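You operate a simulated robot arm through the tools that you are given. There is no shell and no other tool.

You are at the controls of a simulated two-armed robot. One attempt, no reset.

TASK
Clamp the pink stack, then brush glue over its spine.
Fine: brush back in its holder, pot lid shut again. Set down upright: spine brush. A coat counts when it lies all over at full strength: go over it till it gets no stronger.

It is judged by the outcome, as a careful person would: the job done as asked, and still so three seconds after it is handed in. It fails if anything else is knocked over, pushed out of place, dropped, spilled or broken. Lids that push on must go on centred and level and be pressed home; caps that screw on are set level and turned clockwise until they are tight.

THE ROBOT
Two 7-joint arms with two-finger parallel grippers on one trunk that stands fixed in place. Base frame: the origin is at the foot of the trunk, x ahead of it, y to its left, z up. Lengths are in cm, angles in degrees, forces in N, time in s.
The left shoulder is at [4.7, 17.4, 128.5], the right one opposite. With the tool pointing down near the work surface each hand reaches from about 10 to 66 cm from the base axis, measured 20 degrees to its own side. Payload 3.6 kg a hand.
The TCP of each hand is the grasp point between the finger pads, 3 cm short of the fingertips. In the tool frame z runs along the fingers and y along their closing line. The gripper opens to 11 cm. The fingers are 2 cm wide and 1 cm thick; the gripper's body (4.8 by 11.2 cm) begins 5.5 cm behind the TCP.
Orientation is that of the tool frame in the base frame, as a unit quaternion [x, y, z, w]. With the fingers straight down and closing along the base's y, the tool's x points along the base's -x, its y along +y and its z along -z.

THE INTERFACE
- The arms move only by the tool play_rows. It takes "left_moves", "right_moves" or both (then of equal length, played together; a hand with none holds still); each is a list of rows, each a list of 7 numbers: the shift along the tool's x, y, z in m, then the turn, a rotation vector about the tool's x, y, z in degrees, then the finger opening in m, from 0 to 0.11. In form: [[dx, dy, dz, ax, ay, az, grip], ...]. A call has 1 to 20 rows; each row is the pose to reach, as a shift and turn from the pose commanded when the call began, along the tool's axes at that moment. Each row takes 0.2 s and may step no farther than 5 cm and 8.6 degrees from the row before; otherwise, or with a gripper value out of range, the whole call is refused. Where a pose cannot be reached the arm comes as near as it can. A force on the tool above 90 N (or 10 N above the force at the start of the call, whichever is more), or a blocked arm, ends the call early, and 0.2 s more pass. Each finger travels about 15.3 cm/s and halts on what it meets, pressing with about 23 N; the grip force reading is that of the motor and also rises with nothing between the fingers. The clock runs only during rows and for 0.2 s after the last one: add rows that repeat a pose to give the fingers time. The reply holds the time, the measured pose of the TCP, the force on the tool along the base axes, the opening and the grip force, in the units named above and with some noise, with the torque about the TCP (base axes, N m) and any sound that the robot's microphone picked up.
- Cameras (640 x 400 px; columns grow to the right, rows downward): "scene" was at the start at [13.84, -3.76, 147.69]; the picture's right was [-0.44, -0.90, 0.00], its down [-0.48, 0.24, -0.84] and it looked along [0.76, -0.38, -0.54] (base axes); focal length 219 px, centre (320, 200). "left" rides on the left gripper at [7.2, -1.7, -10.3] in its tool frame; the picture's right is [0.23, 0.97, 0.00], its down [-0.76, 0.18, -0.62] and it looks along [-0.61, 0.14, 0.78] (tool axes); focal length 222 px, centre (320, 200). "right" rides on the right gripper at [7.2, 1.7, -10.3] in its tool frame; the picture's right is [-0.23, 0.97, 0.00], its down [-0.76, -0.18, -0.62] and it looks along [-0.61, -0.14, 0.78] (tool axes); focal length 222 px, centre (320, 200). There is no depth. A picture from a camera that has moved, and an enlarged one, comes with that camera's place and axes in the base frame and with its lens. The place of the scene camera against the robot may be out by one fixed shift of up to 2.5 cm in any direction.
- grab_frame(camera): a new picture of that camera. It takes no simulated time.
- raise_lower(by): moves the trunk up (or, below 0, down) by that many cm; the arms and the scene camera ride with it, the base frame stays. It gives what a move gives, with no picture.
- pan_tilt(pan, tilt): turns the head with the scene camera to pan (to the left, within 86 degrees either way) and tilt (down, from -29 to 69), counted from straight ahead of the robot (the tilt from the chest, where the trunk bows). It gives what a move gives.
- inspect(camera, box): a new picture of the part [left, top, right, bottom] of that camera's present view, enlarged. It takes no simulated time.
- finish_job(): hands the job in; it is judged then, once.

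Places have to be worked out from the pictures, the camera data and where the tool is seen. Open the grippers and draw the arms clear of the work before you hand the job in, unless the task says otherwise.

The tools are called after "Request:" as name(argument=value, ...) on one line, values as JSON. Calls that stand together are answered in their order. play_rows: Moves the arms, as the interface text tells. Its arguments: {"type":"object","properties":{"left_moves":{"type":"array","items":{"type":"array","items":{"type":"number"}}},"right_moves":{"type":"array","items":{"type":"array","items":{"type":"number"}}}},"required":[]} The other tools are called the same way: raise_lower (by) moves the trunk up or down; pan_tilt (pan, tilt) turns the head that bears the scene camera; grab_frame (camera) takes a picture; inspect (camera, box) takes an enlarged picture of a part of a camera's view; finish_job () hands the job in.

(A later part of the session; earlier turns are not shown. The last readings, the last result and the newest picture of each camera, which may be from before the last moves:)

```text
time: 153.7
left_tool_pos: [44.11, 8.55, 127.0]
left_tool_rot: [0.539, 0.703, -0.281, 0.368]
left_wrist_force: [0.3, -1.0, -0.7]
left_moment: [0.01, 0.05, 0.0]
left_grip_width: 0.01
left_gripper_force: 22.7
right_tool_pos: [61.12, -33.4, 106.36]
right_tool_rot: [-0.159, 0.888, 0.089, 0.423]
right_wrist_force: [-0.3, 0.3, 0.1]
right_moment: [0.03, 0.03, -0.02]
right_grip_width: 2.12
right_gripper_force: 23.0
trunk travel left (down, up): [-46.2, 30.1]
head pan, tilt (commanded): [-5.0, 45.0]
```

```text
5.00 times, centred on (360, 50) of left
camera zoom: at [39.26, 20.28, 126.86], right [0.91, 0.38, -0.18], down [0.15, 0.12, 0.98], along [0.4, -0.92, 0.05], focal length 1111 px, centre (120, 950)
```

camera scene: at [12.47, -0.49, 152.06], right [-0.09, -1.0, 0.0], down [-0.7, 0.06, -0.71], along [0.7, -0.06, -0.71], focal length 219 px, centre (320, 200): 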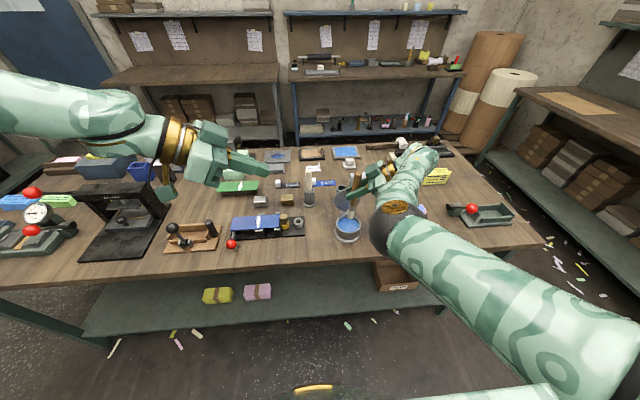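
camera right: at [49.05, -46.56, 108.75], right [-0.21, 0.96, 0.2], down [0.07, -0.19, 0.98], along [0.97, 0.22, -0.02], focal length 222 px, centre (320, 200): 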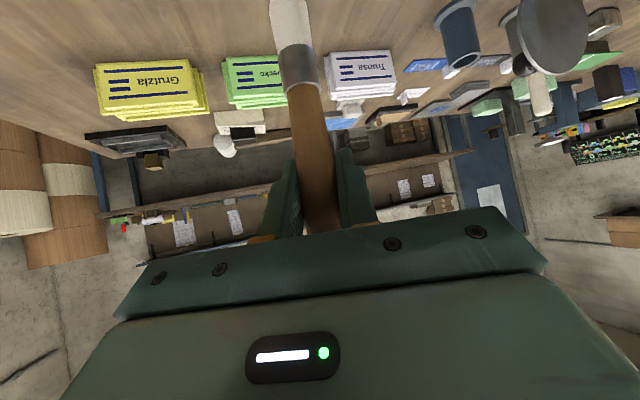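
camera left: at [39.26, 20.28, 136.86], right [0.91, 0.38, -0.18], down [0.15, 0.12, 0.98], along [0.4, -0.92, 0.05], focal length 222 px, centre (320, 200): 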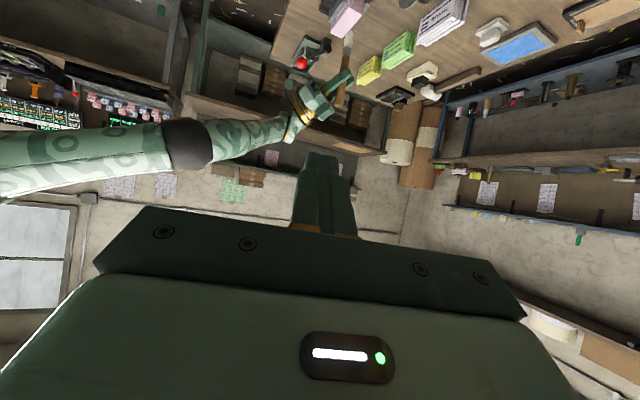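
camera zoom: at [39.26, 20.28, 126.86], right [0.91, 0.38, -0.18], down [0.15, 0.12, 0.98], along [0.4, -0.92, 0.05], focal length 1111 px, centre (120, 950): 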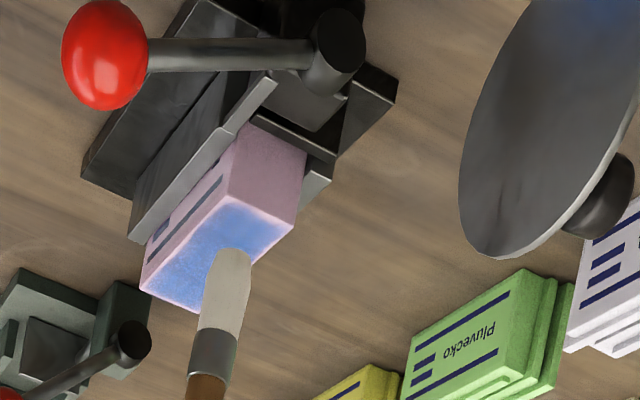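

I start another full set of lanes with the reloaded brush (first three lanes).

Request:
play_rows(right_moves=[[0.0165, 0.0068, 0.0069, 0, 0, 0, 0.012], [0.0215, 0.0066, 0.011, 0, 0, 0, 0.012], [0.0256, -0.0121, 0.0051, 0, 0, 0, 0.012], [0.0297, -0.0307, -0.0007, 0, 0, 0, 0.012], [0.0338, -0.0494, -0.0066, 0, 0, 0, 0.012], [0.0379, -0.0681, -0.0125, 0, 0, 0, 0.012], [0.0432, -0.0924, -0.0201, 0, 0, 0, 0.012], [0.0379, -0.0956, -0.0136, 0, 0, 0, 0.012], [0.0326, -0.0713, -0.006, 0, 0, 0, 0.012], [0.0285, -0.0526, -0.0001, 0, 0, 0, 0.012], [0.0244, -0.0339, 0.0058, 0, 0, 0, 0.012], [0.0203, -0.0153, 0.0116, 0, 0, 0, 0.012], [0.0162, 0.0034, 0.0175, 0, 0, 0, 0.012], [0.0109, 0.0002, 0.024, 0, 0, 0, 0.012], [0.0149, -0.0185, 0.0181, 0, 0, 0, 0.012], [0.019, -0.0372, 0.0123, 0, 0, 0, 0.012], [0.0231, -0.0558, 0.0064, 0, 0, 0, 0.012], [0.0272, -0.0745, 0.0005, 0, 0, 0, 0.012], [0.0325, -0.0988, -0.0071, 0, 0, 0, 0.012]])

Request:
inspect(camera="left", box=[330, 20, 390, 80])

```text
time: 157.7
left_tool_pos: [44.15, 8.46, 127.08]
left_tool_rot: [0.54, 0.703, -0.281, 0.367]
left_wrist_force: [-0.7, 0.3, -0.9]
left_moment: [0.01, -0.01, -0.02]
left_grip_width: 0.0
left_gripper_force: 23.5
right_tool_pos: [61.96, -43.42, 104.0]
right_tool_rot: [-0.159, 0.887, 0.09, 0.423]
right_wrist_force: [1.7, 0.1, 1.6]
right_moment: [0.01, -0.08, -0.03]
right_grip_width: 2.12
right_gripper_force: 22.6
trunk travel left (down, up): [-46.2, 30.1]
head pan, tilt (commanded): [-5.0, 45.0]
```

```text
6.67 times, centred on (360, 50) of left
camera zoom: at [39.21, 20.16, 126.9], right [0.91, 0.38, -0.18], down [0.15, 0.12, 0.98], along [0.4, -0.92, 0.05], focal length 1481 px, centre (53, 1200)
```

zoom: 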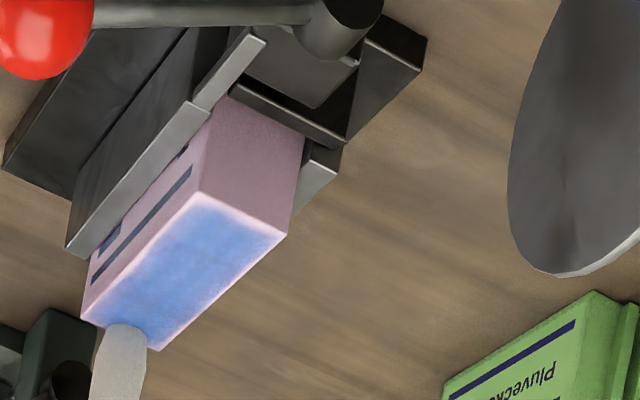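

Similar strength, and the contact was light at the end. I press 3 mm lower and do the back lanes, the far end, and the front edge.

Request:
play_rows(right_moves=[[-0.0046, -0.0032, 0.0104, 0, 0, 0, 0.012], [-0.0093, 0.0183, 0.0171, 0, 0, 0, 0.012], [-0.0134, 0.0369, 0.023, 0, 0, 0, 0.012], [-0.0175, 0.0556, 0.0289, 0, 0, 0, 0.012], [-0.0216, 0.0743, 0.0347, 0, 0, 0, 0.012], [-0.0261, 0.0948, 0.0412, 0, 0, 0, 0.012], [-0.0311, 0.0929, 0.0473, 0, 0, 0, 0.012], [-0.0264, 0.0714, 0.0406, 0, 0, 0, 0.012], [-0.0223, 0.0527, 0.0347, 0, 0, 0, 0.012], [-0.0182, 0.0341, 0.0288, 0, 0, 0, 0.012], [-0.0142, 0.0154, 0.023, 0, 0, 0, 0.012], [-0.0092, -0.007, 0.0159, 0, 0, 0, 0.012], [-0.0023, -0.0034, 0.0075, 0, 0, 0, 0.012], [0.0054, 0.0012, -0.0019, 0, 0, 0, 0.012], [0.0131, 0.0059, -0.0113, 0, 0, 0, 0.012], [0.0084, 0.0289, -0.0044, 0, 0, 0, 0.012], [0.0043, 0.0476, 0.0014, 0, 0, 0, 0.012], [0.0002, 0.0663, 0.0073, 0, 0, 0, 0.012], [-0.0039, 0.085, 0.0132, 0, 0, 0, 0.012], [-0.0086, 0.1064, 0.0199, 0, 0, 0, 0.012]])

Request:
inspect(camera="left", box=[330, 20, 390, 80])

```text
time: 161.9
left_tool_pos: [44.12, 8.52, 126.92]
left_tool_rot: [0.538, 0.704, -0.28, 0.369]
left_wrist_force: [0.1, -1.1, 0.5]
left_moment: [0.02, -0.03, 0.02]
left_grip_width: 0.0
left_gripper_force: 22.9
right_tool_pos: [60.3, -32.63, 103.83]
right_tool_rot: [-0.159, 0.888, 0.09, 0.422]
right_wrist_force: [-0.3, 0.7, -0.9]
right_moment: [0.01, 0.01, -0.03]
right_grip_width: 2.11
right_gripper_force: 22.6
trunk travel left (down, up): [-46.2, 30.1]
head pan, tilt (commanded): [-5.0, 45.0]
```

```text
6.67 times, centred on (360, 50) of left
camera zoom: at [39.24, 20.31, 126.86], right [0.91, 0.38, -0.18], down [0.15, 0.12, 0.98], along [0.4, -0.92, 0.05], focal length 1481 px, centre (53, 1200)
```

zoom: 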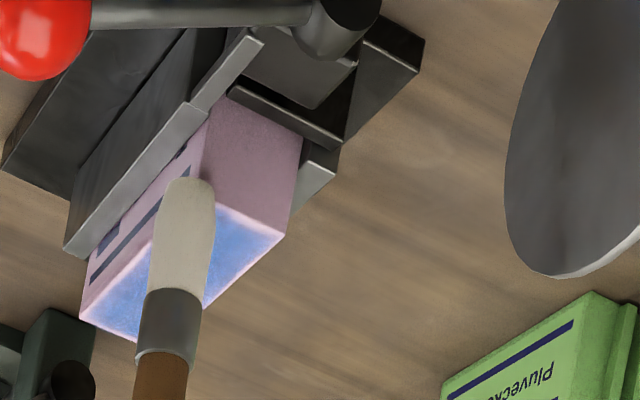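

The brush is now just off the near-front corner. I lift it straight up 5 cm and look at the coat.

Request:
play_rows(right_moves=[[-0.0195, 0.0007, -0.0157, 0, 0, 0, 0.012], [-0.0389, 0.0013, -0.0314, 0, 0, 0, 0.012], [-0.0389, 0.0013, -0.0314, 0, 0, 0, 0.012]])

Request:
inspect(camera="left", box=[330, 40, 372, 74])

Request:
inspect(camera="left", box=[320, 10, 400, 90])

```text
time: 162.7
left_tool_pos: [44.19, 8.56, 126.97]
left_tool_rot: [0.538, 0.705, -0.279, 0.368]
left_wrist_force: [-0.3, -0.2, -0.4]
left_moment: [-0.02, -0.01, 0.04]
left_grip_width: 0.02
left_gripper_force: 22.4
right_tool_pos: [60.4, -32.73, 108.64]
right_tool_rot: [-0.159, 0.888, 0.09, 0.422]
right_wrist_force: [0.5, -0.1, -0.8]
right_moment: [0.0, -0.02, 0.0]
right_grip_width: 2.13
right_gripper_force: 23.0
trunk travel left (down, up): [-46.2, 30.1]
head pan, tilt (commanded): [-5.0, 45.0]
```

```text
11.76 times, centred on (351, 57) of left
camera zoom: at [39.27, 20.23, 126.86], right [0.91, 0.38, -0.18], down [0.15, 0.12, 0.98], along [0.4, -0.92, 0.05], focal length 2613 px, centre (-45, 1882)
```

zoom: 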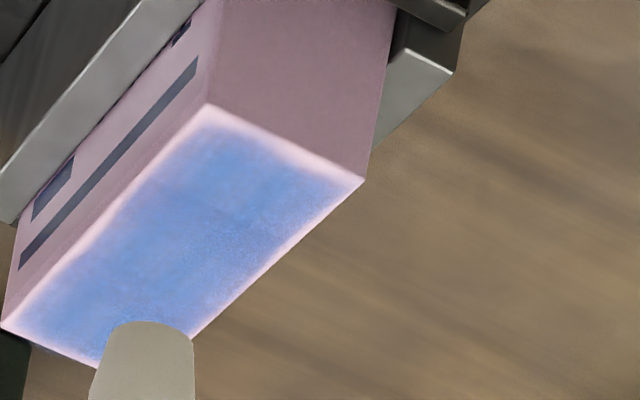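

```text
5.00 times, centred on (360, 50) of left
camera zoom: at [39.27, 20.23, 126.86], right [0.91, 0.38, -0.18], down [0.15, 0.12, 0.98], along [0.4, -0.92, 0.05], focal length 1111 px, centre (120, 950)
```

zoom: 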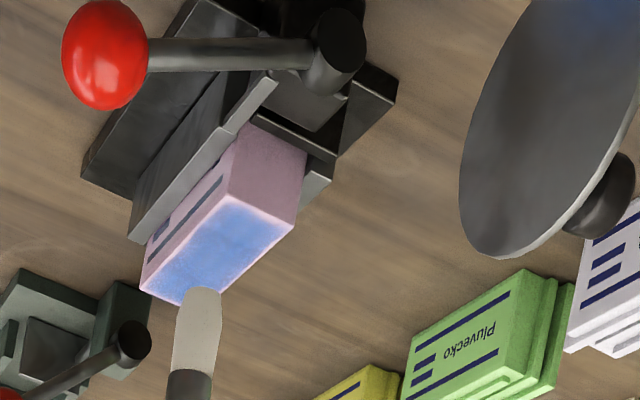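

The coat is more even now, with a thin paler rim. To press consistently I re-measure the contact height in the middle of the spine.

Request:
play_rows(right_moves=[[0.0098, -0.0187, 0.0062, 0, 0, 0, 0.012], [0.0196, -0.0374, 0.0124, 0, 0, 0, 0.012], [0.0294, -0.0562, 0.0186, 0, 0, 0, 0.012], [0.0371, -0.0564, 0.0248, 0, 0, 0, 0.012], [0.0387, -0.0565, 0.0261, 0, 0, 0, 0.012], [0.0387, -0.0565, 0.0261, 0, 0, 0, 0.012]])

```text
time: 164.1
left_tool_pos: [44.13, 8.56, 127.01]
left_tool_rot: [0.539, 0.704, -0.28, 0.368]
left_wrist_force: [-0.1, 0.1, 0.1]
left_moment: [-0.01, -0.03, 0.01]
left_grip_width: 0.02
left_gripper_force: 23.1
right_tool_pos: [61.87, -38.02, 103.85]
right_tool_rot: [-0.159, 0.888, 0.09, 0.423]
right_wrist_force: [0.4, -0.7, -1.2]
right_moment: [0.0, -0.01, 0.01]
right_grip_width: 2.13
right_gripper_force: 22.4
trunk travel left (down, up): [-46.2, 30.1]
head pan, tilt (commanded): [-5.0, 45.0]
```

No contact at 103.85 – the brush has crept up in the grip. I lower gradually to find contact.

Request:
play_rows(right_moves=[[0.0016, -0.0001, 0.0013, 0, 0, 0, 0.012], [0.0031, -0.0001, 0.0025, 0, 0, 0, 0.012], [0.0031, -0.0001, 0.0025, 0, 0, 0, 0.012]])

Request:
inspect(camera="left", box=[320, 10, 400, 90])

```text
time: 164.9
left_tool_pos: [44.03, 8.55, 127.11]
left_tool_rot: [0.538, 0.704, -0.281, 0.369]
left_wrist_force: [-0.7, 1.0, -0.2]
left_moment: [-0.02, 0.02, 0.01]
left_grip_width: 0.01
left_gripper_force: 22.7
right_tool_pos: [61.87, -38.0, 103.56]
right_tool_rot: [-0.16, 0.887, 0.09, 0.424]
right_wrist_force: [1.6, -2.1, 11.2]
right_moment: [-0.11, -0.23, -0.02]
right_grip_width: 2.1
right_gripper_force: 23.0
trunk travel left (down, up): [-46.2, 30.1]
head pan, tilt (commanded): [-5.0, 45.0]
```

```text
5.00 times, centred on (360, 50) of left
camera zoom: at [39.15, 20.3, 126.91], right [0.91, 0.38, -0.18], down [0.15, 0.12, 0.98], along [0.4, -0.92, 0.05], focal length 1111 px, centre (120, 950)
```

zoom: 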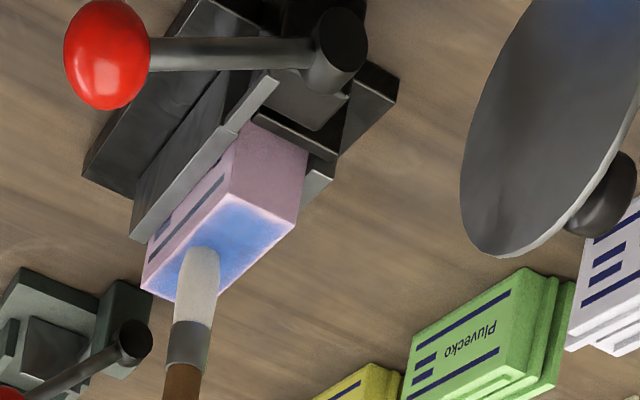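

Contact is now at TCP z≈103.65 (11 N at 103.45). I run a full set of lanes at about 7 N.

Request:
play_rows(right_moves=[[0.0059, -0.0174, -0.0088, 0, 0, 0, 0.012], [0.01, -0.036, -0.0147, 0, 0, 0, 0.012], [0.0126, -0.0482, -0.0185, 0, 0, 0, 0.012], [0.0186, -0.0446, -0.0257, 0, 0, 0, 0.012], [0.0139, -0.0231, -0.019, 0, 0, 0, 0.012], [0.0098, -0.0045, -0.0131, 0, 0, 0, 0.012], [0.0057, 0.0142, -0.0073, 0, 0, 0, 0.012], [0.0016, 0.0329, -0.0014, 0, 0, 0, 0.012], [-0.0025, 0.0516, 0.0045, 0, 0, 0, 0.012], [-0.0084, 0.048, 0.0117, 0, 0, 0, 0.012], [-0.0033, 0.0247, 0.0044, 0, 0, 0, 0.012], [0.0018, 0.0013, -0.003, 0, 0, 0, 0.012], [-0.0021, -0.0116, 0.0013, 0, 0, 0, 0.012], [0.002, -0.0303, -0.0046, 0, 0, 0, 0.012], [0.0067, -0.0517, -0.0113, 0, 0, 0, 0.012], [0.0008, -0.0553, -0.0041, 0, 0, 0, 0.012], [-0.0039, -0.0338, 0.0026, 0, 0, 0, 0.012], [-0.008, -0.0152, 0.0085, 0, 0, 0, 0.012], [-0.0121, 0.0035, 0.0144, 0, 0, 0, 0.012], [-0.0162, 0.0222, 0.0202, 0, 0, 0, 0.012]])

Request:
inspect(camera="left", box=[330, 20, 390, 80])

```text
time: 169.1
left_tool_pos: [44.24, 8.67, 126.94]
left_tool_rot: [0.538, 0.704, -0.28, 0.369]
left_wrist_force: [0.8, 0.1, -0.2]
left_moment: [0.03, 0.0, 0.0]
left_grip_width: 0.01
left_gripper_force: 23.0
right_tool_pos: [63.52, -34.85, 103.71]
right_tool_rot: [-0.159, 0.888, 0.09, 0.423]
right_wrist_force: [-1.5, -1.6, 7.8]
right_moment: [-0.18, 0.1, -0.02]
right_grip_width: 2.14
right_gripper_force: 23.3
trunk travel left (down, up): [-46.2, 30.1]
head pan, tilt (commanded): [-5.0, 45.0]
```

```text
6.67 times, centred on (360, 50) of left
camera zoom: at [39.19, 20.34, 126.87], right [0.91, 0.38, -0.18], down [0.15, 0.12, 0.98], along [0.4, -0.92, 0.05], focal length 1481 px, centre (53, 1200)
```

zoom: 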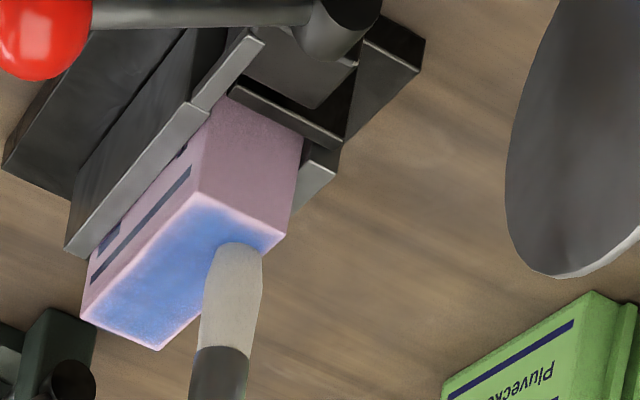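

The blue is getting deeper. I continue around the perimeter and back edge with the same contact force.

Request:
play_rows(right_moves=[[-0.0037, 0.0168, 0.0053, 0, 0, 0, 0.012], [-0.0057, 0.0167, 0.0077, 0, 0, 0, 0.012], [0.0018, 0.0223, -0.0014, 0, 0, 0, 0.012], [0.009, 0.0265, -0.01, 0, 0, 0, 0.012], [0.0149, 0.0301, -0.0172, 0, 0, 0, 0.012], [0.019, 0.0114, -0.0231, 0, 0, 0, 0.012], [0.0231, -0.0073, -0.0289, 0, 0, 0, 0.012], [0.0272, -0.0259, -0.0348, 0, 0, 0, 0.012], [0.0313, -0.0446, -0.0407, 0, 0, 0, 0.012], [0.0364, -0.068, -0.048, 0, 0, 0, 0.012], [0.0293, -0.0722, -0.0393, 0, 0, 0, 0.012], [0.0221, -0.0765, -0.0307, 0, 0, 0, 0.012], [0.0153, -0.0806, -0.0224, 0, 0, 0, 0.012], [0.0102, -0.0573, -0.0151, 0, 0, 0, 0.012], [0.0061, -0.0386, -0.0092, 0, 0, 0, 0.012], [0.002, -0.0199, -0.0033, 0, 0, 0, 0.012], [-0.0021, -0.0013, 0.0025, 0, 0, 0, 0.012], [-0.0058, 0.0156, 0.0078, 0, 0, 0, 0.012], [0.0069, 0.0147, -0.0079, 0, 0, 0, 0.012], [0.013, -0.0133, -0.0167, 0, 0, 0, 0.012]])

Request:
inspect(camera="left", box=[330, 20, 390, 80])

```text
time: 173.3
left_tool_pos: [44.25, 8.36, 126.94]
left_tool_rot: [0.539, 0.704, -0.28, 0.368]
left_wrist_force: [0.1, 0.3, -0.3]
left_moment: [0.02, -0.01, 0.01]
left_grip_width: 0.0
left_gripper_force: 23.0
right_tool_pos: [61.97, -37.0, 103.51]
right_tool_rot: [-0.16, 0.888, 0.091, 0.422]
right_wrist_force: [0.0, 0.0, -1.0]
right_moment: [-0.03, 0.01, 0.04]
right_grip_width: 2.11
right_gripper_force: 22.6
trunk travel left (down, up): [-46.2, 30.1]
head pan, tilt (commanded): [-5.0, 45.0]
```

```text
6.67 times, centred on (360, 50) of left
camera zoom: at [39.3, 20.08, 126.88], right [0.91, 0.38, -0.18], down [0.15, 0.12, 0.98], along [0.4, -0.92, 0.05], focal length 1481 px, centre (53, 1200)
```

zoom: 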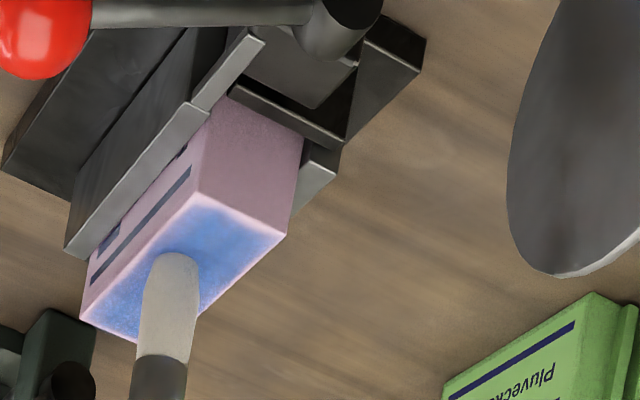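

Still deepening. Contact is lost again by creep; I find it again by lowering slightly.

Request:
play_rows(right_moves=[[0.0008, 0, 0.0006, 0, 0, 0, 0.012], [0.0016, -0.0001, 0.0013, 0, 0, 0, 0.012], [0.0016, -0.0001, 0.0013, 0, 0, 0, 0.012]])

```text
time: 174.1
left_tool_pos: [44.12, 8.5, 126.98]
left_tool_rot: [0.538, 0.704, -0.28, 0.369]
left_wrist_force: [0.1, -0.4, 0.5]
left_moment: [-0.01, 0.0, -0.01]
left_grip_width: 0.0
left_gripper_force: 22.6
right_tool_pos: [61.95, -36.75, 103.62]
right_tool_rot: [-0.159, 0.888, 0.09, 0.423]
right_wrist_force: [2.3, 1.4, 5.0]
right_moment: [0.13, -0.29, 0.05]
right_grip_width: 2.12
right_gripper_force: 23.3
trunk travel left (down, up): [-46.2, 30.1]
head pan, tilt (commanded): [-5.0, 45.0]
```

Contact is good (5 N). I run another full pass of lanes.

Request:
play_rows(right_moves=[[0.0026, -0.0196, -0.0041, 0, 0, 0, 0.012], [0.0073, -0.041, -0.0108, 0, 0, 0, 0.012], [0.0118, -0.0616, -0.0173, 0, 0, 0, 0.012], [0.0172, -0.0584, -0.0237, 0, 0, 0, 0.012], [0.012, -0.035, -0.0164, 0, 0, 0, 0.012], [0.0069, -0.0117, -0.0091, 0, 0, 0, 0.012], [0.0018, 0.0117, -0.0018, 0, 0, 0, 0.012], [-0.0037, 0.0369, 0.0062, 0, 0, 0, 0.012], [0.001, 0.0397, 0.0004, 0, 0, 0, 0.012], [0.0061, 0.0164, -0.0069, 0, 0, 0, 0.012], [0.0113, -0.007, -0.0143, 0, 0, 0, 0.012], [0.0164, -0.0303, -0.0216, 0, 0, 0, 0.012], [0.0219, -0.0555, -0.0295, 0, 0, 0, 0.012], [0.0121, -0.0614, -0.0176, 0, 0, 0, 0.012], [0.0029, -0.0669, -0.0064, 0, 0, 0, 0.012], [-0.0022, -0.0436, 0.0009, 0, 0, 0, 0.012], [-0.0073, -0.0203, 0.0082, 0, 0, 0, 0.012], [-0.0124, 0.0031, 0.0156, 0, 0, 0, 0.012], [-0.018, 0.0283, 0.0235, 0, 0, 0, 0.012], [-0.0129, 0.0313, 0.0173, 0, 0, 0, 0.012]])

Request:
inspect(camera="left", box=[330, 20, 390, 80])

```text
time: 178.3
left_tool_pos: [44.1, 8.51, 126.98]
left_tool_rot: [0.539, 0.704, -0.281, 0.369]
left_wrist_force: [0.6, 0.4, -0.5]
left_moment: [0.02, 0.01, -0.01]
left_grip_width: 0.0
left_gripper_force: 23.1
right_tool_pos: [62.7, -33.01, 103.27]
right_tool_rot: [-0.16, 0.887, 0.091, 0.423]
right_wrist_force: [4.5, 0.1, 13.3]
right_moment: [-0.02, -0.61, 0.02]
right_grip_width: 2.14
right_gripper_force: 22.6
trunk travel left (down, up): [-46.2, 30.1]
head pan, tilt (commanded): [-5.0, 45.0]
```

```text
6.67 times, centred on (360, 50) of left
camera zoom: at [39.19, 20.32, 126.89], right [0.91, 0.38, -0.18], down [0.15, 0.12, 0.98], along [0.4, -0.92, 0.05], focal length 1481 px, centre (53, 1200)
```

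zoom: 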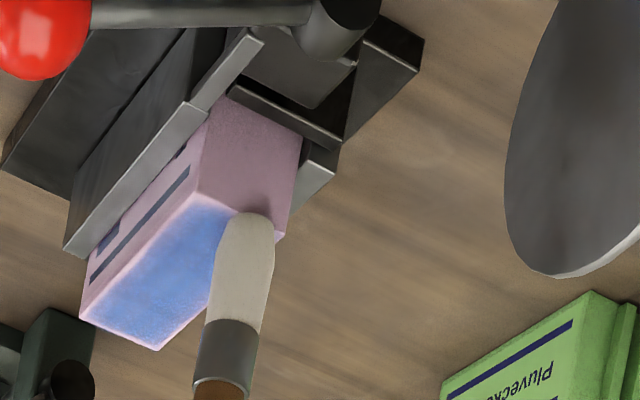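

Shading by the hand affects the tint, so I lift the brush clear to compare with the earlier unshaded view.

Request:
play_rows(right_moves=[[-0.0195, 0.0007, -0.0157, 0, 0, 0, 0.012], [-0.0389, 0.0013, -0.0314, 0, 0, 0, 0.012], [-0.0389, 0.0013, -0.0314, 0, 0, 0, 0.012]])

Request:
inspect(camera="left", box=[330, 40, 372, 74])

Request:
inspect(camera="left", box=[320, 10, 400, 90])

```text
time: 179.1
left_tool_pos: [44.11, 8.45, 126.95]
left_tool_rot: [0.539, 0.704, -0.28, 0.368]
left_wrist_force: [0.4, 0.1, -0.1]
left_moment: [0.02, -0.02, 0.01]
left_grip_width: 0.01
left_gripper_force: 22.1
right_tool_pos: [62.75, -33.2, 108.03]
right_tool_rot: [-0.159, 0.888, 0.091, 0.423]
right_wrist_force: [-0.2, 0.4, -0.7]
right_moment: [-0.01, 0.02, 0.0]
right_grip_width: 2.1
right_gripper_force: 23.1
trunk travel left (down, up): [-46.2, 30.1]
head pan, tilt (commanded): [-5.0, 45.0]
```

```text
11.76 times, centred on (351, 57) of left
camera zoom: at [39.29, 20.22, 126.86], right [0.91, 0.38, -0.18], down [0.15, 0.12, 0.98], along [0.4, -0.92, 0.05], focal length 2613 px, centre (-45, 1882)
```

zoom: 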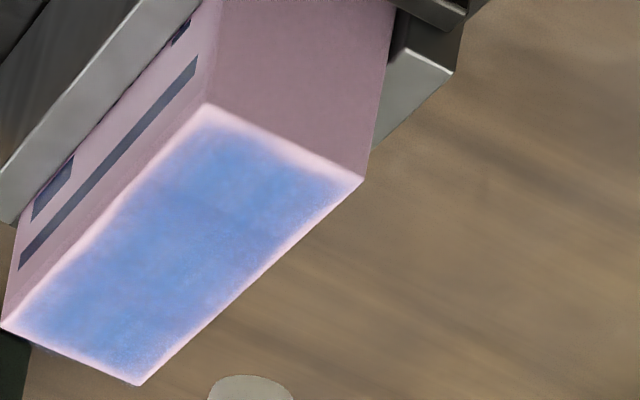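

```text
5.00 times, centred on (360, 50) of left
camera zoom: at [39.29, 20.22, 126.86], right [0.91, 0.38, -0.18], down [0.15, 0.12, 0.98], along [0.4, -0.92, 0.05], focal length 1111 px, centre (120, 950)
```

zoom: 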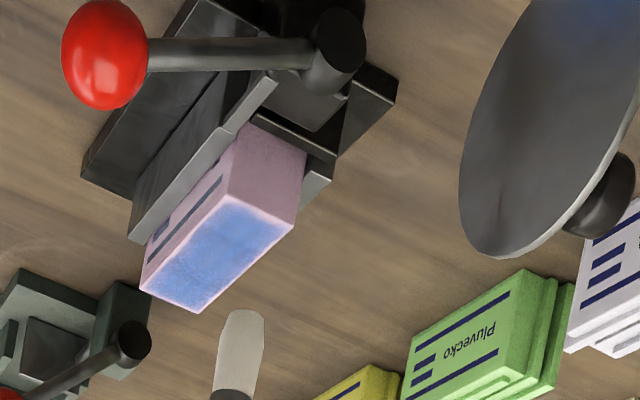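

Interior strength looks unchanged from the previous pass; the pale rim stays thin. To be sure it is at full strength I'll reload the brush once more and repeat. Swinging back to the pot.

Request:
play_rows(right_moves=[[-0.0033, 0.0259, 0.0004, -6.2, 0.2, -5.0, 0.012], [-0.0043, 0.0518, 0.0027, -12.4, 0.4, -10.0, 0.012], [-0.0052, 0.0776, 0.005, -18.7, 0.6, -15.0, 0.012], [-0.0039, 0.1034, 0.0091, -24.9, 0.8, -20.1, 0.012], [0.0008, 0.1286, 0.0172, -31.1, 1.1, -25.1, 0.012], [0.0064, 0.1535, 0.0272, -37.3, 1.3, -30.1, 0.012], [0.0127, 0.1809, 0.0396, -43.6, 1.5, -35.1, 0.012], [0.0127, 0.1809, 0.0396, -43.6, 1.5, -35.1, 0.012]])

Request:
inspect(camera="scene", box=[310, 180, 390, 250])

```text
time: 180.9
left_tool_pos: [44.2, 8.54, 127.08]
left_tool_rot: [0.539, 0.704, -0.28, 0.368]
left_wrist_force: [0.5, -0.2, -0.7]
left_moment: [0.01, 0.07, 0.01]
left_grip_width: 0.0
left_gripper_force: 23.1
right_tool_pos: [58.51, -15.25, 105.37]
right_tool_rot: [-0.558, 0.709, 0.279, 0.33]
right_wrist_force: [-1.4, 0.5, -1.2]
right_moment: [-0.03, 0.04, 0.0]
right_grip_width: 2.13
right_gripper_force: 23.3
trunk travel left (down, up): [-46.2, 30.1]
head pan, tilt (commanded): [-5.0, 45.0]
```

```text
5.71 times, centred on (350, 215) of scene
camera zoom: at [12.47, -0.5, 152.06], right [-0.09, -1.0, 0.0], down [-0.7, 0.06, -0.71], along [0.7, -0.06, -0.71], focal length 1251 px, centre (149, 114)
```

zoom: 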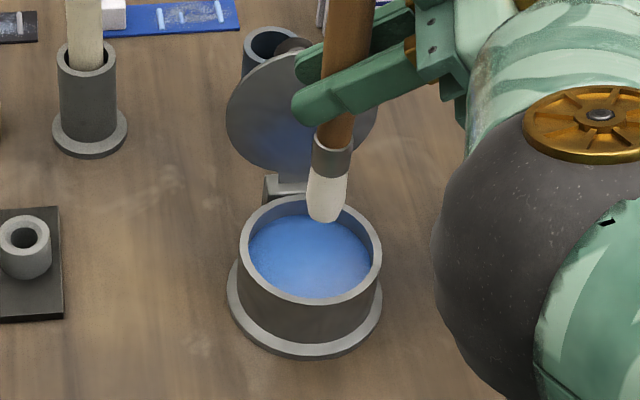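

I lower into the glue gently.

Request:
play_rows(right_moves=[[0.0156, -0.0005, 0.0125, 0, 0, 0, 0.012], [0.0311, -0.0011, 0.025, 0, 0, 0, 0.012], [0.0389, -0.0013, 0.0313, 0, 0, 0, 0.012], [0.0428, -0.0015, 0.0344, 0, 0, 0, 0.012], [0.0451, -0.0015, 0.0363, 0, 0, 0, 0.012], [0.0451, -0.0015, 0.0363, 0, 0, 0, 0.012]])

Request:
inspect(camera="scene", box=[310, 180, 390, 250])

```text
time: 182.3
left_tool_pos: [44.21, 8.46, 127.05]
left_tool_rot: [0.54, 0.704, -0.281, 0.368]
left_wrist_force: [0.8, -0.4, -0.2]
left_moment: [0.03, 0.02, 0.0]
left_grip_width: 0.0
left_gripper_force: 22.8
right_tool_pos: [58.45, -15.5, 99.63]
right_tool_rot: [-0.557, 0.709, 0.277, 0.331]
right_wrist_force: [0.6, 0.4, 4.8]
right_moment: [0.08, -0.07, -0.01]
right_grip_width: 2.1
right_gripper_force: 23.3
trunk travel left (down, up): [-46.2, 30.1]
head pan, tilt (commanded): [-5.0, 45.0]
```

```text
5.71 times, centred on (350, 215) of scene
camera zoom: at [12.44, -0.45, 152.07], right [-0.09, -1.0, 0.0], down [-0.7, 0.06, -0.71], along [0.7, -0.06, -0.71], focal length 1251 px, centre (149, 114)
```

zoom: 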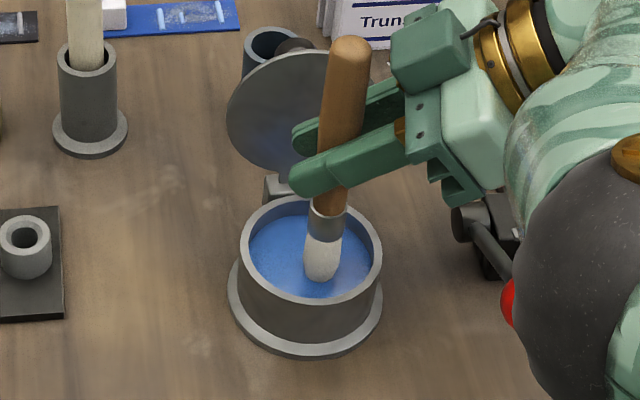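

Loaded (4.8 N contact). I swing back to the near end of the spine.

Request:
play_rows(right_moves=[[-0.0233, 0.0008, -0.0188, 0, 0, 0, 0.012], [-0.0467, 0.0016, -0.0376, 0, 0, 0, 0.012], [-0.0367, -0.0068, -0.0599, 6.2, -0.2, 5.0, 0.012], [-0.0254, -0.0172, -0.0806, 12.4, -0.4, 10.0, 0.012], [-0.0111, -0.0277, -0.0989, 18.7, -0.6, 15.0, 0.012], [0.0033, -0.0382, -0.1171, 24.9, -0.85, 20.0, 0.012], [0.0178, -0.0477, -0.1356, 31.1, -1.06, 25.0, 0.012], [0.0356, -0.0563, -0.1516, 37.3, -1.28, 30.0, 0.012], [0.0556, -0.0637, -0.1703, 43.6, -1.5, 35.0, 0.012], [0.0556, -0.0637, -0.1703, 43.6, -1.5, 35.0, 0.012]])

Request:
inspect(camera="left", box=[320, 10, 400, 90])

```text
time: 184.5
left_tool_pos: [44.1, 8.55, 127.07]
left_tool_rot: [0.539, 0.704, -0.28, 0.367]
left_wrist_force: [0.6, 0.6, -0.1]
left_moment: [0.03, -0.06, -0.01]
left_grip_width: 0.0
left_gripper_force: 22.7
right_tool_pos: [61.04, -33.69, 105.88]
right_tool_rot: [-0.16, 0.887, 0.089, 0.423]
right_wrist_force: [-0.2, 0.3, -1.0]
right_moment: [0.0, -0.01, 0.0]
right_grip_width: 2.14
right_gripper_force: 22.6
trunk travel left (down, up): [-46.2, 30.1]
head pan, tilt (commanded): [-5.0, 45.0]
```

```text
5.00 times, centred on (360, 50) of left
camera zoom: at [39.26, 20.28, 126.86], right [0.91, 0.38, -0.18], down [0.15, 0.12, 0.98], along [0.4, -0.92, 0.05], focal length 1111 px, centre (120, 950)
```

zoom: 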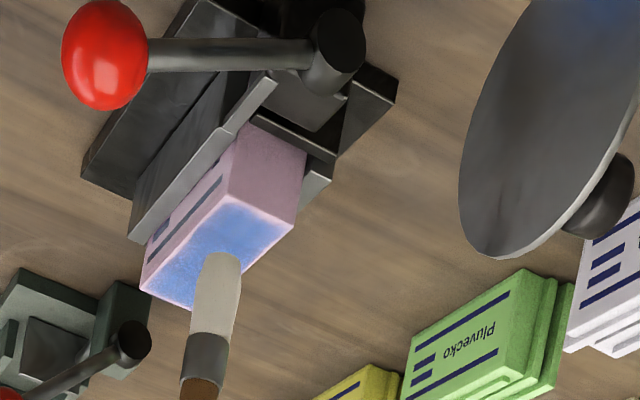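

The tip sits ≈0.5 cm toward +y of the TCP, so I shift my strokes accordingly and run three lanes with full end coverage.

Request:
play_rows(right_moves=[[0.0167, 0.0054, 0.0082, 0, 0, 0, 0.012], [0.0214, 0.0052, 0.012, 0, 0, 0, 0.012], [0.0263, -0.0172, 0.0049, 0, 0, 0, 0.012], [0.0314, -0.0406, -0.0024, 0, 0, 0, 0.012], [0.0365, -0.0639, -0.0097, 0, 0, 0, 0.012], [0.043, -0.0938, -0.0191, 0, 0, 0, 0.012], [0.038, -0.0968, -0.013, 0, 0, 0, 0.012], [0.0315, -0.0669, -0.0036, 0, 0, 0, 0.012], [0.0263, -0.0436, 0.0037, 0, 0, 0, 0.012], [0.0212, -0.0202, 0.0111, 0, 0, 0, 0.012], [0.0163, 0.0022, 0.0181, 0, 0, 0, 0.012], [0.011, -0.001, 0.0246, 0, 0, 0, 0.012], [0.0159, -0.0235, 0.0176, 0, 0, 0, 0.012], [0.021, -0.0468, 0.0102, 0, 0, 0, 0.012], [0.0261, -0.0701, 0.0029, 0, 0, 0, 0.012], [0.0327, -0.1, -0.0065, 0, 0, 0, 0.012]])

Request:
inspect(camera="left", box=[330, 20, 390, 80])

```text
time: 187.9
left_tool_pos: [44.05, 8.29, 127.03]
left_tool_rot: [0.54, 0.704, -0.28, 0.368]
left_wrist_force: [0.3, 0.3, 1.1]
left_moment: [0.02, -0.02, 0.02]
left_grip_width: 0.0
left_gripper_force: 23.2
right_tool_pos: [62.33, -43.77, 103.3]
right_tool_rot: [-0.16, 0.888, 0.09, 0.422]
right_wrist_force: [0.6, 0.9, 2.2]
right_moment: [0.01, -0.11, 0.01]
right_grip_width: 2.13
right_gripper_force: 22.9
trunk travel left (down, up): [-46.2, 30.1]
head pan, tilt (commanded): [-5.0, 45.0]
```

```text
6.67 times, centred on (360, 50) of left
camera zoom: at [39.19, 20.13, 126.91], right [0.91, 0.38, -0.18], down [0.15, 0.12, 0.98], along [0.4, -0.92, 0.05], focal length 1481 px, centre (53, 1200)
```

zoom: 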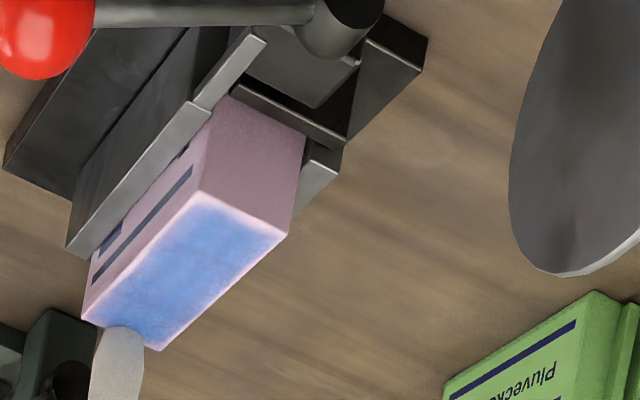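

I finish with the back lanes and a full perimeter (far end, front edge, near end).

Request:
play_rows(right_moves=[[-0.0034, -0.0028, 0.0065, 0, 0, 0, 0.012], [-0.0089, 0.0224, 0.0144, 0, 0, 0, 0.012], [-0.014, 0.0458, 0.0217, 0, 0, 0, 0.012], [-0.0192, 0.0691, 0.0291, 0, 0, 0, 0.012], [-0.0249, 0.0953, 0.0373, 0, 0, 0, 0.012], [-0.0302, 0.0921, 0.0438, 0, 0, 0, 0.012], [-0.0245, 0.0659, 0.0356, 0, 0, 0, 0.012], [-0.0194, 0.0426, 0.0282, 0, 0, 0, 0.012], [-0.0143, 0.0192, 0.0209, 0, 0, 0, 0.012], [-0.0085, -0.0069, 0.0127, 0, 0, 0, 0.012], [-0.0021, -0.0036, 0.0048, 0, 0, 0, 0.012], [0.0056, 0.0011, -0.0046, 0, 0, 0, 0.012], [0.0128, 0.0053, -0.0132, 0, 0, 0, 0.012], [0.0074, 0.0322, -0.0054, 0, 0, 0, 0.012], [0.0023, 0.0556, 0.0019, 0, 0, 0, 0.012], [-0.0028, 0.0789, 0.0092, 0, 0, 0, 0.012], [-0.0084, 0.1041, 0.0172, 0, 0, 0, 0.012], [-0.0155, 0.1036, 0.026, 0, 0, 0, 0.012], [-0.0232, 0.0989, 0.0353, 0, 0, 0, 0.012], [-0.0303, 0.0946, 0.044, 0, 0, 0, 0.012]])

Request:
play_rows(right_moves=[[-0.0195, 0.0007, -0.0157, 0, 0, 0, 0.012], [-0.0389, 0.0013, -0.0314, 0, 0, 0, 0.012], [-0.0389, 0.0013, -0.0314, 0, 0, 0, 0.012]])

Request:
inspect(camera="left", box=[330, 40, 372, 74])

Request:
inspect(camera="left", box=[320, 10, 400, 90])

```text
time: 192.1
left_tool_pos: [44.19, 8.53, 127.06]
left_tool_rot: [0.539, 0.704, -0.28, 0.368]
left_wrist_force: [0.7, -0.3, -0.2]
left_moment: [-0.01, 0.0, 0.02]
left_grip_width: 0.0
left_gripper_force: 22.8
right_tool_pos: [63.84, -32.68, 103.17]
right_tool_rot: [-0.16, 0.887, 0.091, 0.423]
right_wrist_force: [-1.2, 0.9, 2.5]
right_moment: [0.07, 0.06, -0.02]
right_grip_width: 2.1
right_gripper_force: 23.7
trunk travel left (down, up): [-46.2, 30.1]
head pan, tilt (commanded): [-5.0, 45.0]
```

```text
time: 192.9
left_tool_pos: [44.17, 8.39, 126.97]
left_tool_rot: [0.539, 0.703, -0.281, 0.368]
left_wrist_force: [-0.4, 0.3, -0.5]
left_moment: [0.02, 0.03, 0.0]
left_grip_width: 0.0
left_gripper_force: 23.5
right_tool_pos: [63.78, -32.79, 108.15]
right_tool_rot: [-0.16, 0.887, 0.09, 0.423]
right_wrist_force: [-0.4, -0.1, -0.2]
right_moment: [0.01, 0.03, 0.02]
right_grip_width: 2.11
right_gripper_force: 22.9
trunk travel left (down, up): [-46.2, 30.1]
head pan, tilt (commanded): [-5.0, 45.0]
```

```text
11.76 times, centred on (351, 57) of left
camera zoom: at [39.28, 20.23, 126.86], right [0.91, 0.38, -0.18], down [0.15, 0.12, 0.98], along [0.4, -0.92, 0.05], focal length 2613 px, centre (-45, 1882)
```

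zoom: 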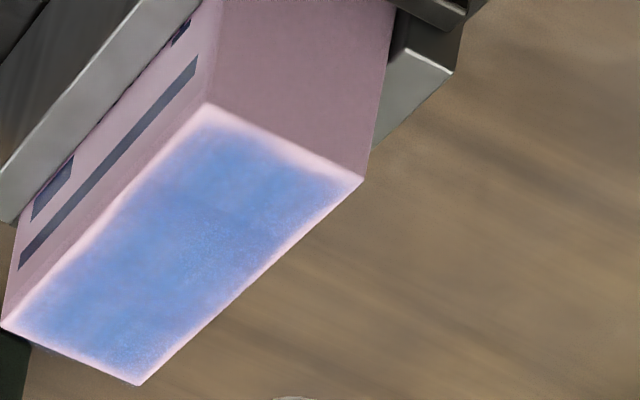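

```text
5.00 times, centred on (360, 50) of left
camera zoom: at [39.28, 20.23, 126.86], right [0.91, 0.38, -0.18], down [0.15, 0.12, 0.98], along [0.4, -0.92, 0.05], focal length 1111 px, centre (120, 950)
```

zoom: 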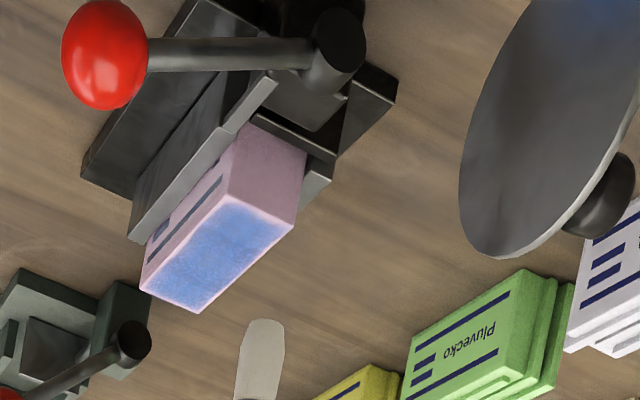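

The coat now looks uniform and no stronger than before; only the front edge rim seems a little wider. I give the front strip extra strokes, first checking contact force in its middle.

Request:
play_rows(right_moves=[[0.019, -0.0129, -0.0047, 0, 0, 0, 0.012], [0.038, -0.0258, -0.0095, 0, 0, 0, 0.012], [0.057, -0.0387, -0.0142, 0, 0, 0, 0.012], [0.0648, -0.039, -0.0079, 0, 0, 0, 0.012], [0.0683, -0.0391, -0.0051, 0, 0, 0, 0.012], [0.0683, -0.0391, -0.0051, 0, 0, 0, 0.012]])

```text
time: 194.3
left_tool_pos: [44.18, 8.43, 127.03]
left_tool_rot: [0.539, 0.703, -0.281, 0.369]
left_wrist_force: [-0.4, -0.2, 0.1]
left_moment: [0.0, 0.02, -0.02]
left_grip_width: 0.01
left_gripper_force: 22.9
right_tool_pos: [60.71, -38.02, 103.11]
right_tool_rot: [-0.159, 0.888, 0.089, 0.423]
right_wrist_force: [0.4, 0.2, 4.5]
right_moment: [-0.01, -0.09, 0.0]
right_grip_width: 2.08
right_gripper_force: 23.2
trunk travel left (down, up): [-46.2, 30.1]
head pan, tilt (commanded): [-5.0, 45.0]
```

Contact is right (4.5 N). I stroke the front strip several times and finish across the near end.

Request:
play_rows(right_moves=[[0.0051, -0.0234, -0.0073, 0, 0, 0, 0.012], [0.0121, -0.0551, -0.0173, 0, 0, 0, 0.012], [0.0136, -0.0542, -0.0191, 0, 0, 0, 0.012], [0.0076, -0.0271, -0.0106, 0, 0, 0, 0.012], [0.0015, 0.0009, -0.0018, 0, 0, 0, 0.012], [-0.0047, 0.0289, 0.007, 0, 0, 0, 0.012], [-0.0086, 0.0467, 0.0126, 0, 0, 0, 0.012], [-0.0112, 0.0451, 0.0158, 0, 0, 0, 0.012], [-0.0053, 0.018, 0.0073, 0, 0, 0, 0.012], [0.0009, -0.0101, -0.0015, 0, 0, 0, 0.012], [0.007, -0.0381, -0.0103, 0, 0, 0, 0.012], [0.0109, -0.0558, -0.0159, 0, 0, 0, 0.012], [0.0127, -0.0547, -0.018, 0, 0, 0, 0.012], [0.0067, -0.0277, -0.0095, 0, 0, 0, 0.012], [0.0006, 0.0004, -0.0007, 0, 0, 0, 0.012], [-0.0056, 0.0284, 0.0081, 0, 0, 0, 0.012], [-0.0094, 0.0461, 0.0137, 0, 0, 0, 0.012], [-0.016, 0.0422, 0.0216, 0, 0, 0, 0.012], [-0.0231, 0.0379, 0.0302, 0, 0, 0, 0.012], [-0.029, 0.0344, 0.0374, 0, 0, 0, 0.012]])

Request:
play_rows(right_moves=[[-0.0195, 0.0007, -0.0157, 0, 0, 0, 0.012], [-0.0389, 0.0013, -0.0314, 0, 0, 0, 0.012], [-0.0389, 0.0013, -0.0314, 0, 0, 0, 0.012]])

Request:
inspect(camera="left", box=[330, 40, 372, 74])

```text
time: 198.5
left_tool_pos: [44.02, 8.48, 127.05]
left_tool_rot: [0.54, 0.703, -0.281, 0.368]
left_wrist_force: [0.1, 0.1, 0.1]
left_moment: [0.02, 0.01, -0.01]
left_grip_width: 0.0
left_gripper_force: 23.1
right_tool_pos: [63.77, -32.88, 103.08]
right_tool_rot: [-0.16, 0.887, 0.089, 0.424]
right_wrist_force: [-4.0, 0.5, 10.9]
right_moment: [-0.03, 0.42, -0.01]
right_grip_width: 2.09
right_gripper_force: 22.8
trunk travel left (down, up): [-46.2, 30.1]
head pan, tilt (commanded): [-5.0, 45.0]
```

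```text
time: 199.3
left_tool_pos: [44.15, 8.41, 126.95]
left_tool_rot: [0.539, 0.704, -0.281, 0.368]
left_wrist_force: [0.2, 0.5, 0.0]
left_moment: [-0.04, 0.01, 0.02]
left_grip_width: 0.03
left_gripper_force: 22.8
right_tool_pos: [63.72, -33.03, 107.91]
right_tool_rot: [-0.16, 0.887, 0.09, 0.423]
right_wrist_force: [0.1, 0.3, -0.7]
right_moment: [0.03, 0.01, 0.06]
right_grip_width: 2.1
right_gripper_force: 23.1
trunk travel left (down, up): [-46.2, 30.1]
head pan, tilt (commanded): [-5.0, 45.0]
```

```text
11.76 times, centred on (351, 57) of left
camera zoom: at [39.31, 20.22, 126.85], right [0.91, 0.38, -0.18], down [0.15, 0.12, 0.98], along [0.4, -0.92, 0.05], focal length 2613 px, centre (-45, 1882)
```

zoom: 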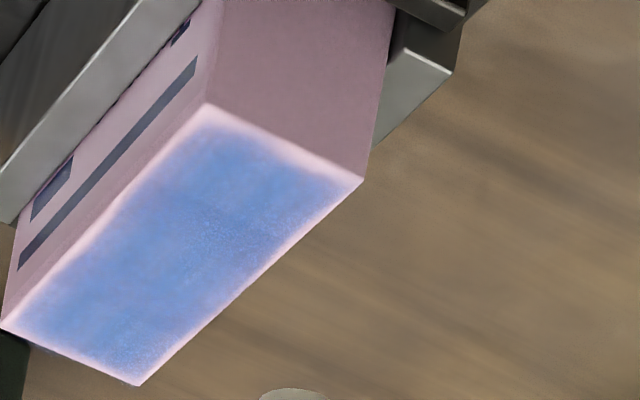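

Extra strokes changed nothing, so the coat is at full strength (the thin pale rim is just its edge). Now I return the brush: lift it high, then lower the trunk 14 cm so the arm keeps some bend at the far holder.

Request:
play_rows(right_moves=[[-0.0253, 0.0009, -0.0204, 0, 0, 0, 0.012], [-0.0506, 0.0017, -0.0408, 0, 0, 0, 0.012], [-0.0758, 0.0026, -0.0611, 0, 0, 0, 0.012], [-0.1011, 0.0034, -0.0815, 0, 0, 0, 0.012], [-0.1011, 0.0034, -0.0815, 0, 0, 0, 0.012]])

Request:
raise_lower(by=-14)

Request:
grab_frame(camera="scene")

Request:
grab_frame(camera="left")

```text
time: 200.5
left_tool_pos: [44.25, 8.43, 126.97]
left_tool_rot: [0.539, 0.704, -0.28, 0.368]
left_wrist_force: [-0.6, 0.0, 0.2]
left_moment: [-0.01, -0.02, -0.01]
left_grip_width: 0.02
left_gripper_force: 23.0
right_tool_pos: [63.67, -32.91, 121.33]
right_tool_rot: [-0.16, 0.888, 0.091, 0.422]
right_wrist_force: [-0.6, 0.2, -0.9]
right_moment: [0.0, 0.01, 0.02]
right_grip_width: 2.11
right_gripper_force: 23.1
trunk travel left (down, up): [-46.2, 30.1]
head pan, tilt (commanded): [-5.0, 45.0]
```

```text
time: 202.2
left_tool_pos: [44.05, 8.56, 113.06]
left_tool_rot: [0.539, 0.703, -0.28, 0.368]
left_wrist_force: [0.2, 0.7, 0.9]
left_moment: [0.03, -0.01, 0.02]
left_grip_width: 0.01
left_gripper_force: 23.9
right_tool_pos: [63.85, -33.06, 107.04]
right_tool_rot: [-0.16, 0.887, 0.089, 0.424]
right_wrist_force: [0.2, -0.5, -0.9]
right_moment: [0.03, 0.0, -0.03]
right_grip_width: 2.1
right_gripper_force: 22.9
trunk travel left (down, up): [-32.2, 44.1]
head pan, tilt (commanded): [-5.0, 45.0]
```

```text
taken
camera scene: at [16.47, -0.47, 137.93], right [-0.09, -1.0, 0.0], down [-0.7, 0.06, -0.71], along [0.7, -0.06, -0.71], focal length 219 px, centre (320, 200)
```

scene: 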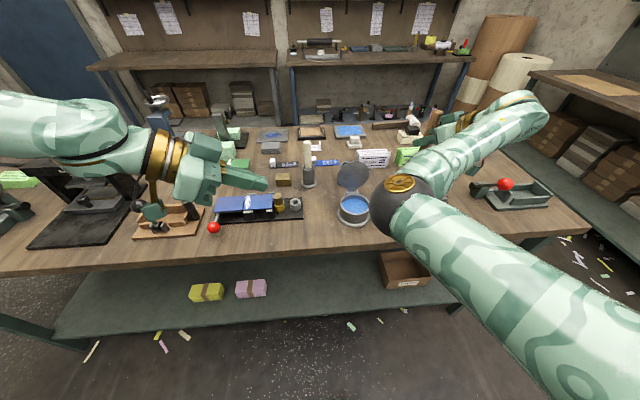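

```text
taken
camera left: at [39.2, 20.24, 112.92], right [0.91, 0.38, -0.18], down [0.15, 0.12, 0.98], along [0.4, -0.92, 0.05], focal length 222 px, centre (320, 200)
```

left: 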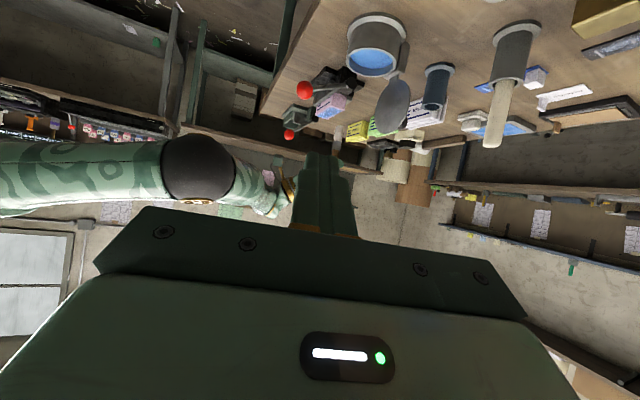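

Before returning the brush I want the lid shut, because the hand seated low at the holder would foul the open lid's knob. The left hand can do that: I move it (closed) around to the left-rear of the lid, with yaw -50°, tilt 50°, first to [65.4,-4.2,104].

Request:
play_rows(left_moves=[[-0.004, 0.0246, 0.0285, -2.8, 0.7, -2.2, 0.0], [-0.0079, 0.0491, 0.057, -5.6, 1.4, -4.3, 0.0], [-0.0119, 0.0737, 0.0855, -8.4, 2.1, -6.5, 0.0], [-0.0159, 0.0983, 0.114, -11.2, 2.9, -8.7, 0.0], [-0.0199, 0.1229, 0.1425, -14.0, 3.6, -10.9, 0.0], [-0.0238, 0.1474, 0.171, -16.8, 4.3, -13.0, 0.0], [-0.0278, 0.172, 0.1995, -19.6, 5.0, -15.2, 0.0], [-0.0278, 0.172, 0.1995, -19.6, 5.0, -15.2, 0.0]])

Request:
grab_frame(camera="scene")

Request:
grab_frame(camera="left")

```text
time: 203.9
left_tool_pos: [65.26, -4.54, 103.87]
left_tool_rot: [0.382, 0.821, -0.179, 0.384]
left_wrist_force: [-0.4, 0.2, -0.4]
left_moment: [0.0, 0.04, 0.01]
left_grip_width: 0.01
left_gripper_force: 23.2
right_tool_pos: [63.94, -33.02, 107.18]
right_tool_rot: [-0.159, 0.888, 0.089, 0.423]
right_wrist_force: [-0.3, 0.9, -0.3]
right_moment: [0.03, -0.02, -0.03]
right_grip_width: 2.13
right_gripper_force: 23.0
trunk travel left (down, up): [-32.2, 44.1]
head pan, tilt (commanded): [-5.0, 45.0]
```

```text
taken
camera scene: at [16.48, -0.45, 137.92], right [-0.09, -1.0, 0.0], down [-0.7, 0.06, -0.71], along [0.7, -0.06, -0.71], focal length 219 px, centre (320, 200)
```

scene: 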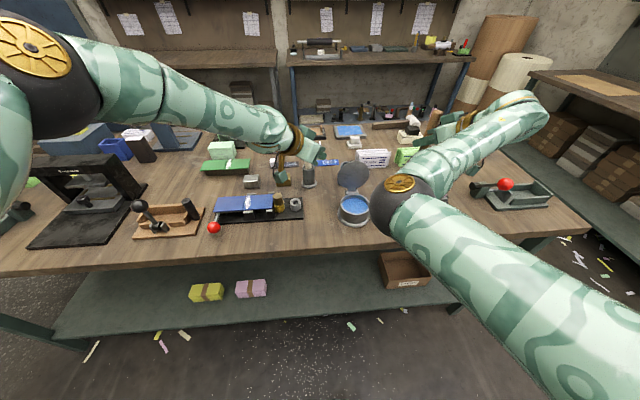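

```text
taken
camera left: at [55.9, 4.11, 104.8], right [0.65, 0.74, -0.18], down [0.14, 0.11, 0.98], along [0.74, -0.67, -0.04], focal length 222 px, centre (320, 200)
```

left: 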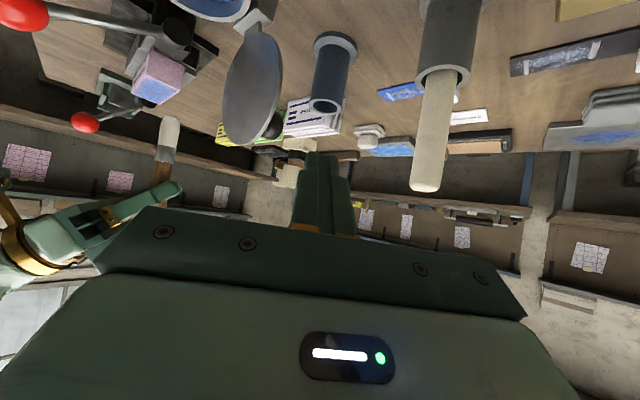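

The left hand is placed left of the lid. I zoom to see lid edge and knob from here.

Request:
inspect(camera="left", box=[190, 0, 390, 220])

Request:
inspect(camera="scene", box=[270, 130, 410, 240])

```text
1.82 times, centred on (290, 110) of left
camera zoom: at [55.9, 4.11, 104.8], right [0.65, 0.74, -0.18], down [0.14, 0.11, 0.98], along [0.74, -0.67, -0.04], focal length 404 px, centre (374, 364)
```

zoom: 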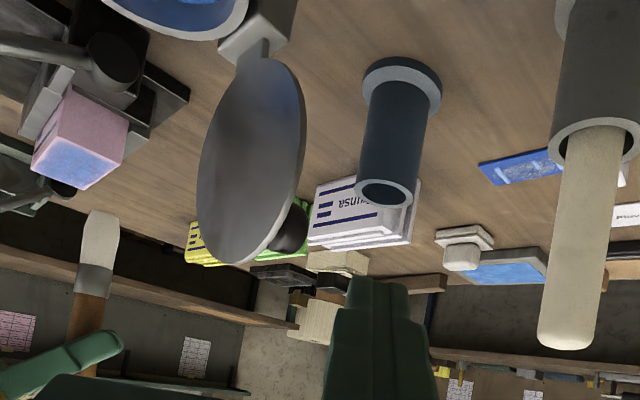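

```text
3.64 times, centred on (340, 185) of scene
camera zoom: at [16.48, -0.45, 137.92], right [-0.09, -1.0, 0.0], down [-0.7, 0.06, -0.71], along [0.7, -0.06, -0.71], focal length 796 px, centre (247, 254)
```

zoom: 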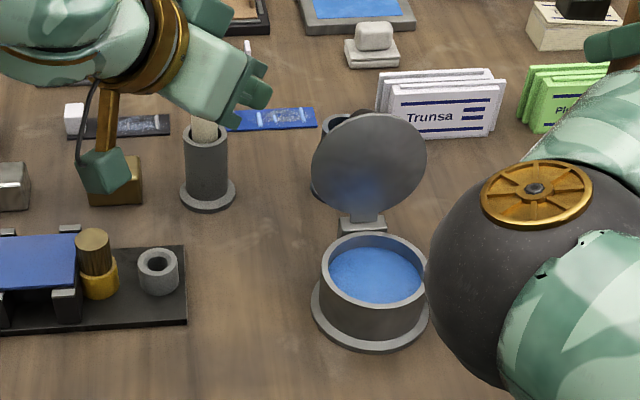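

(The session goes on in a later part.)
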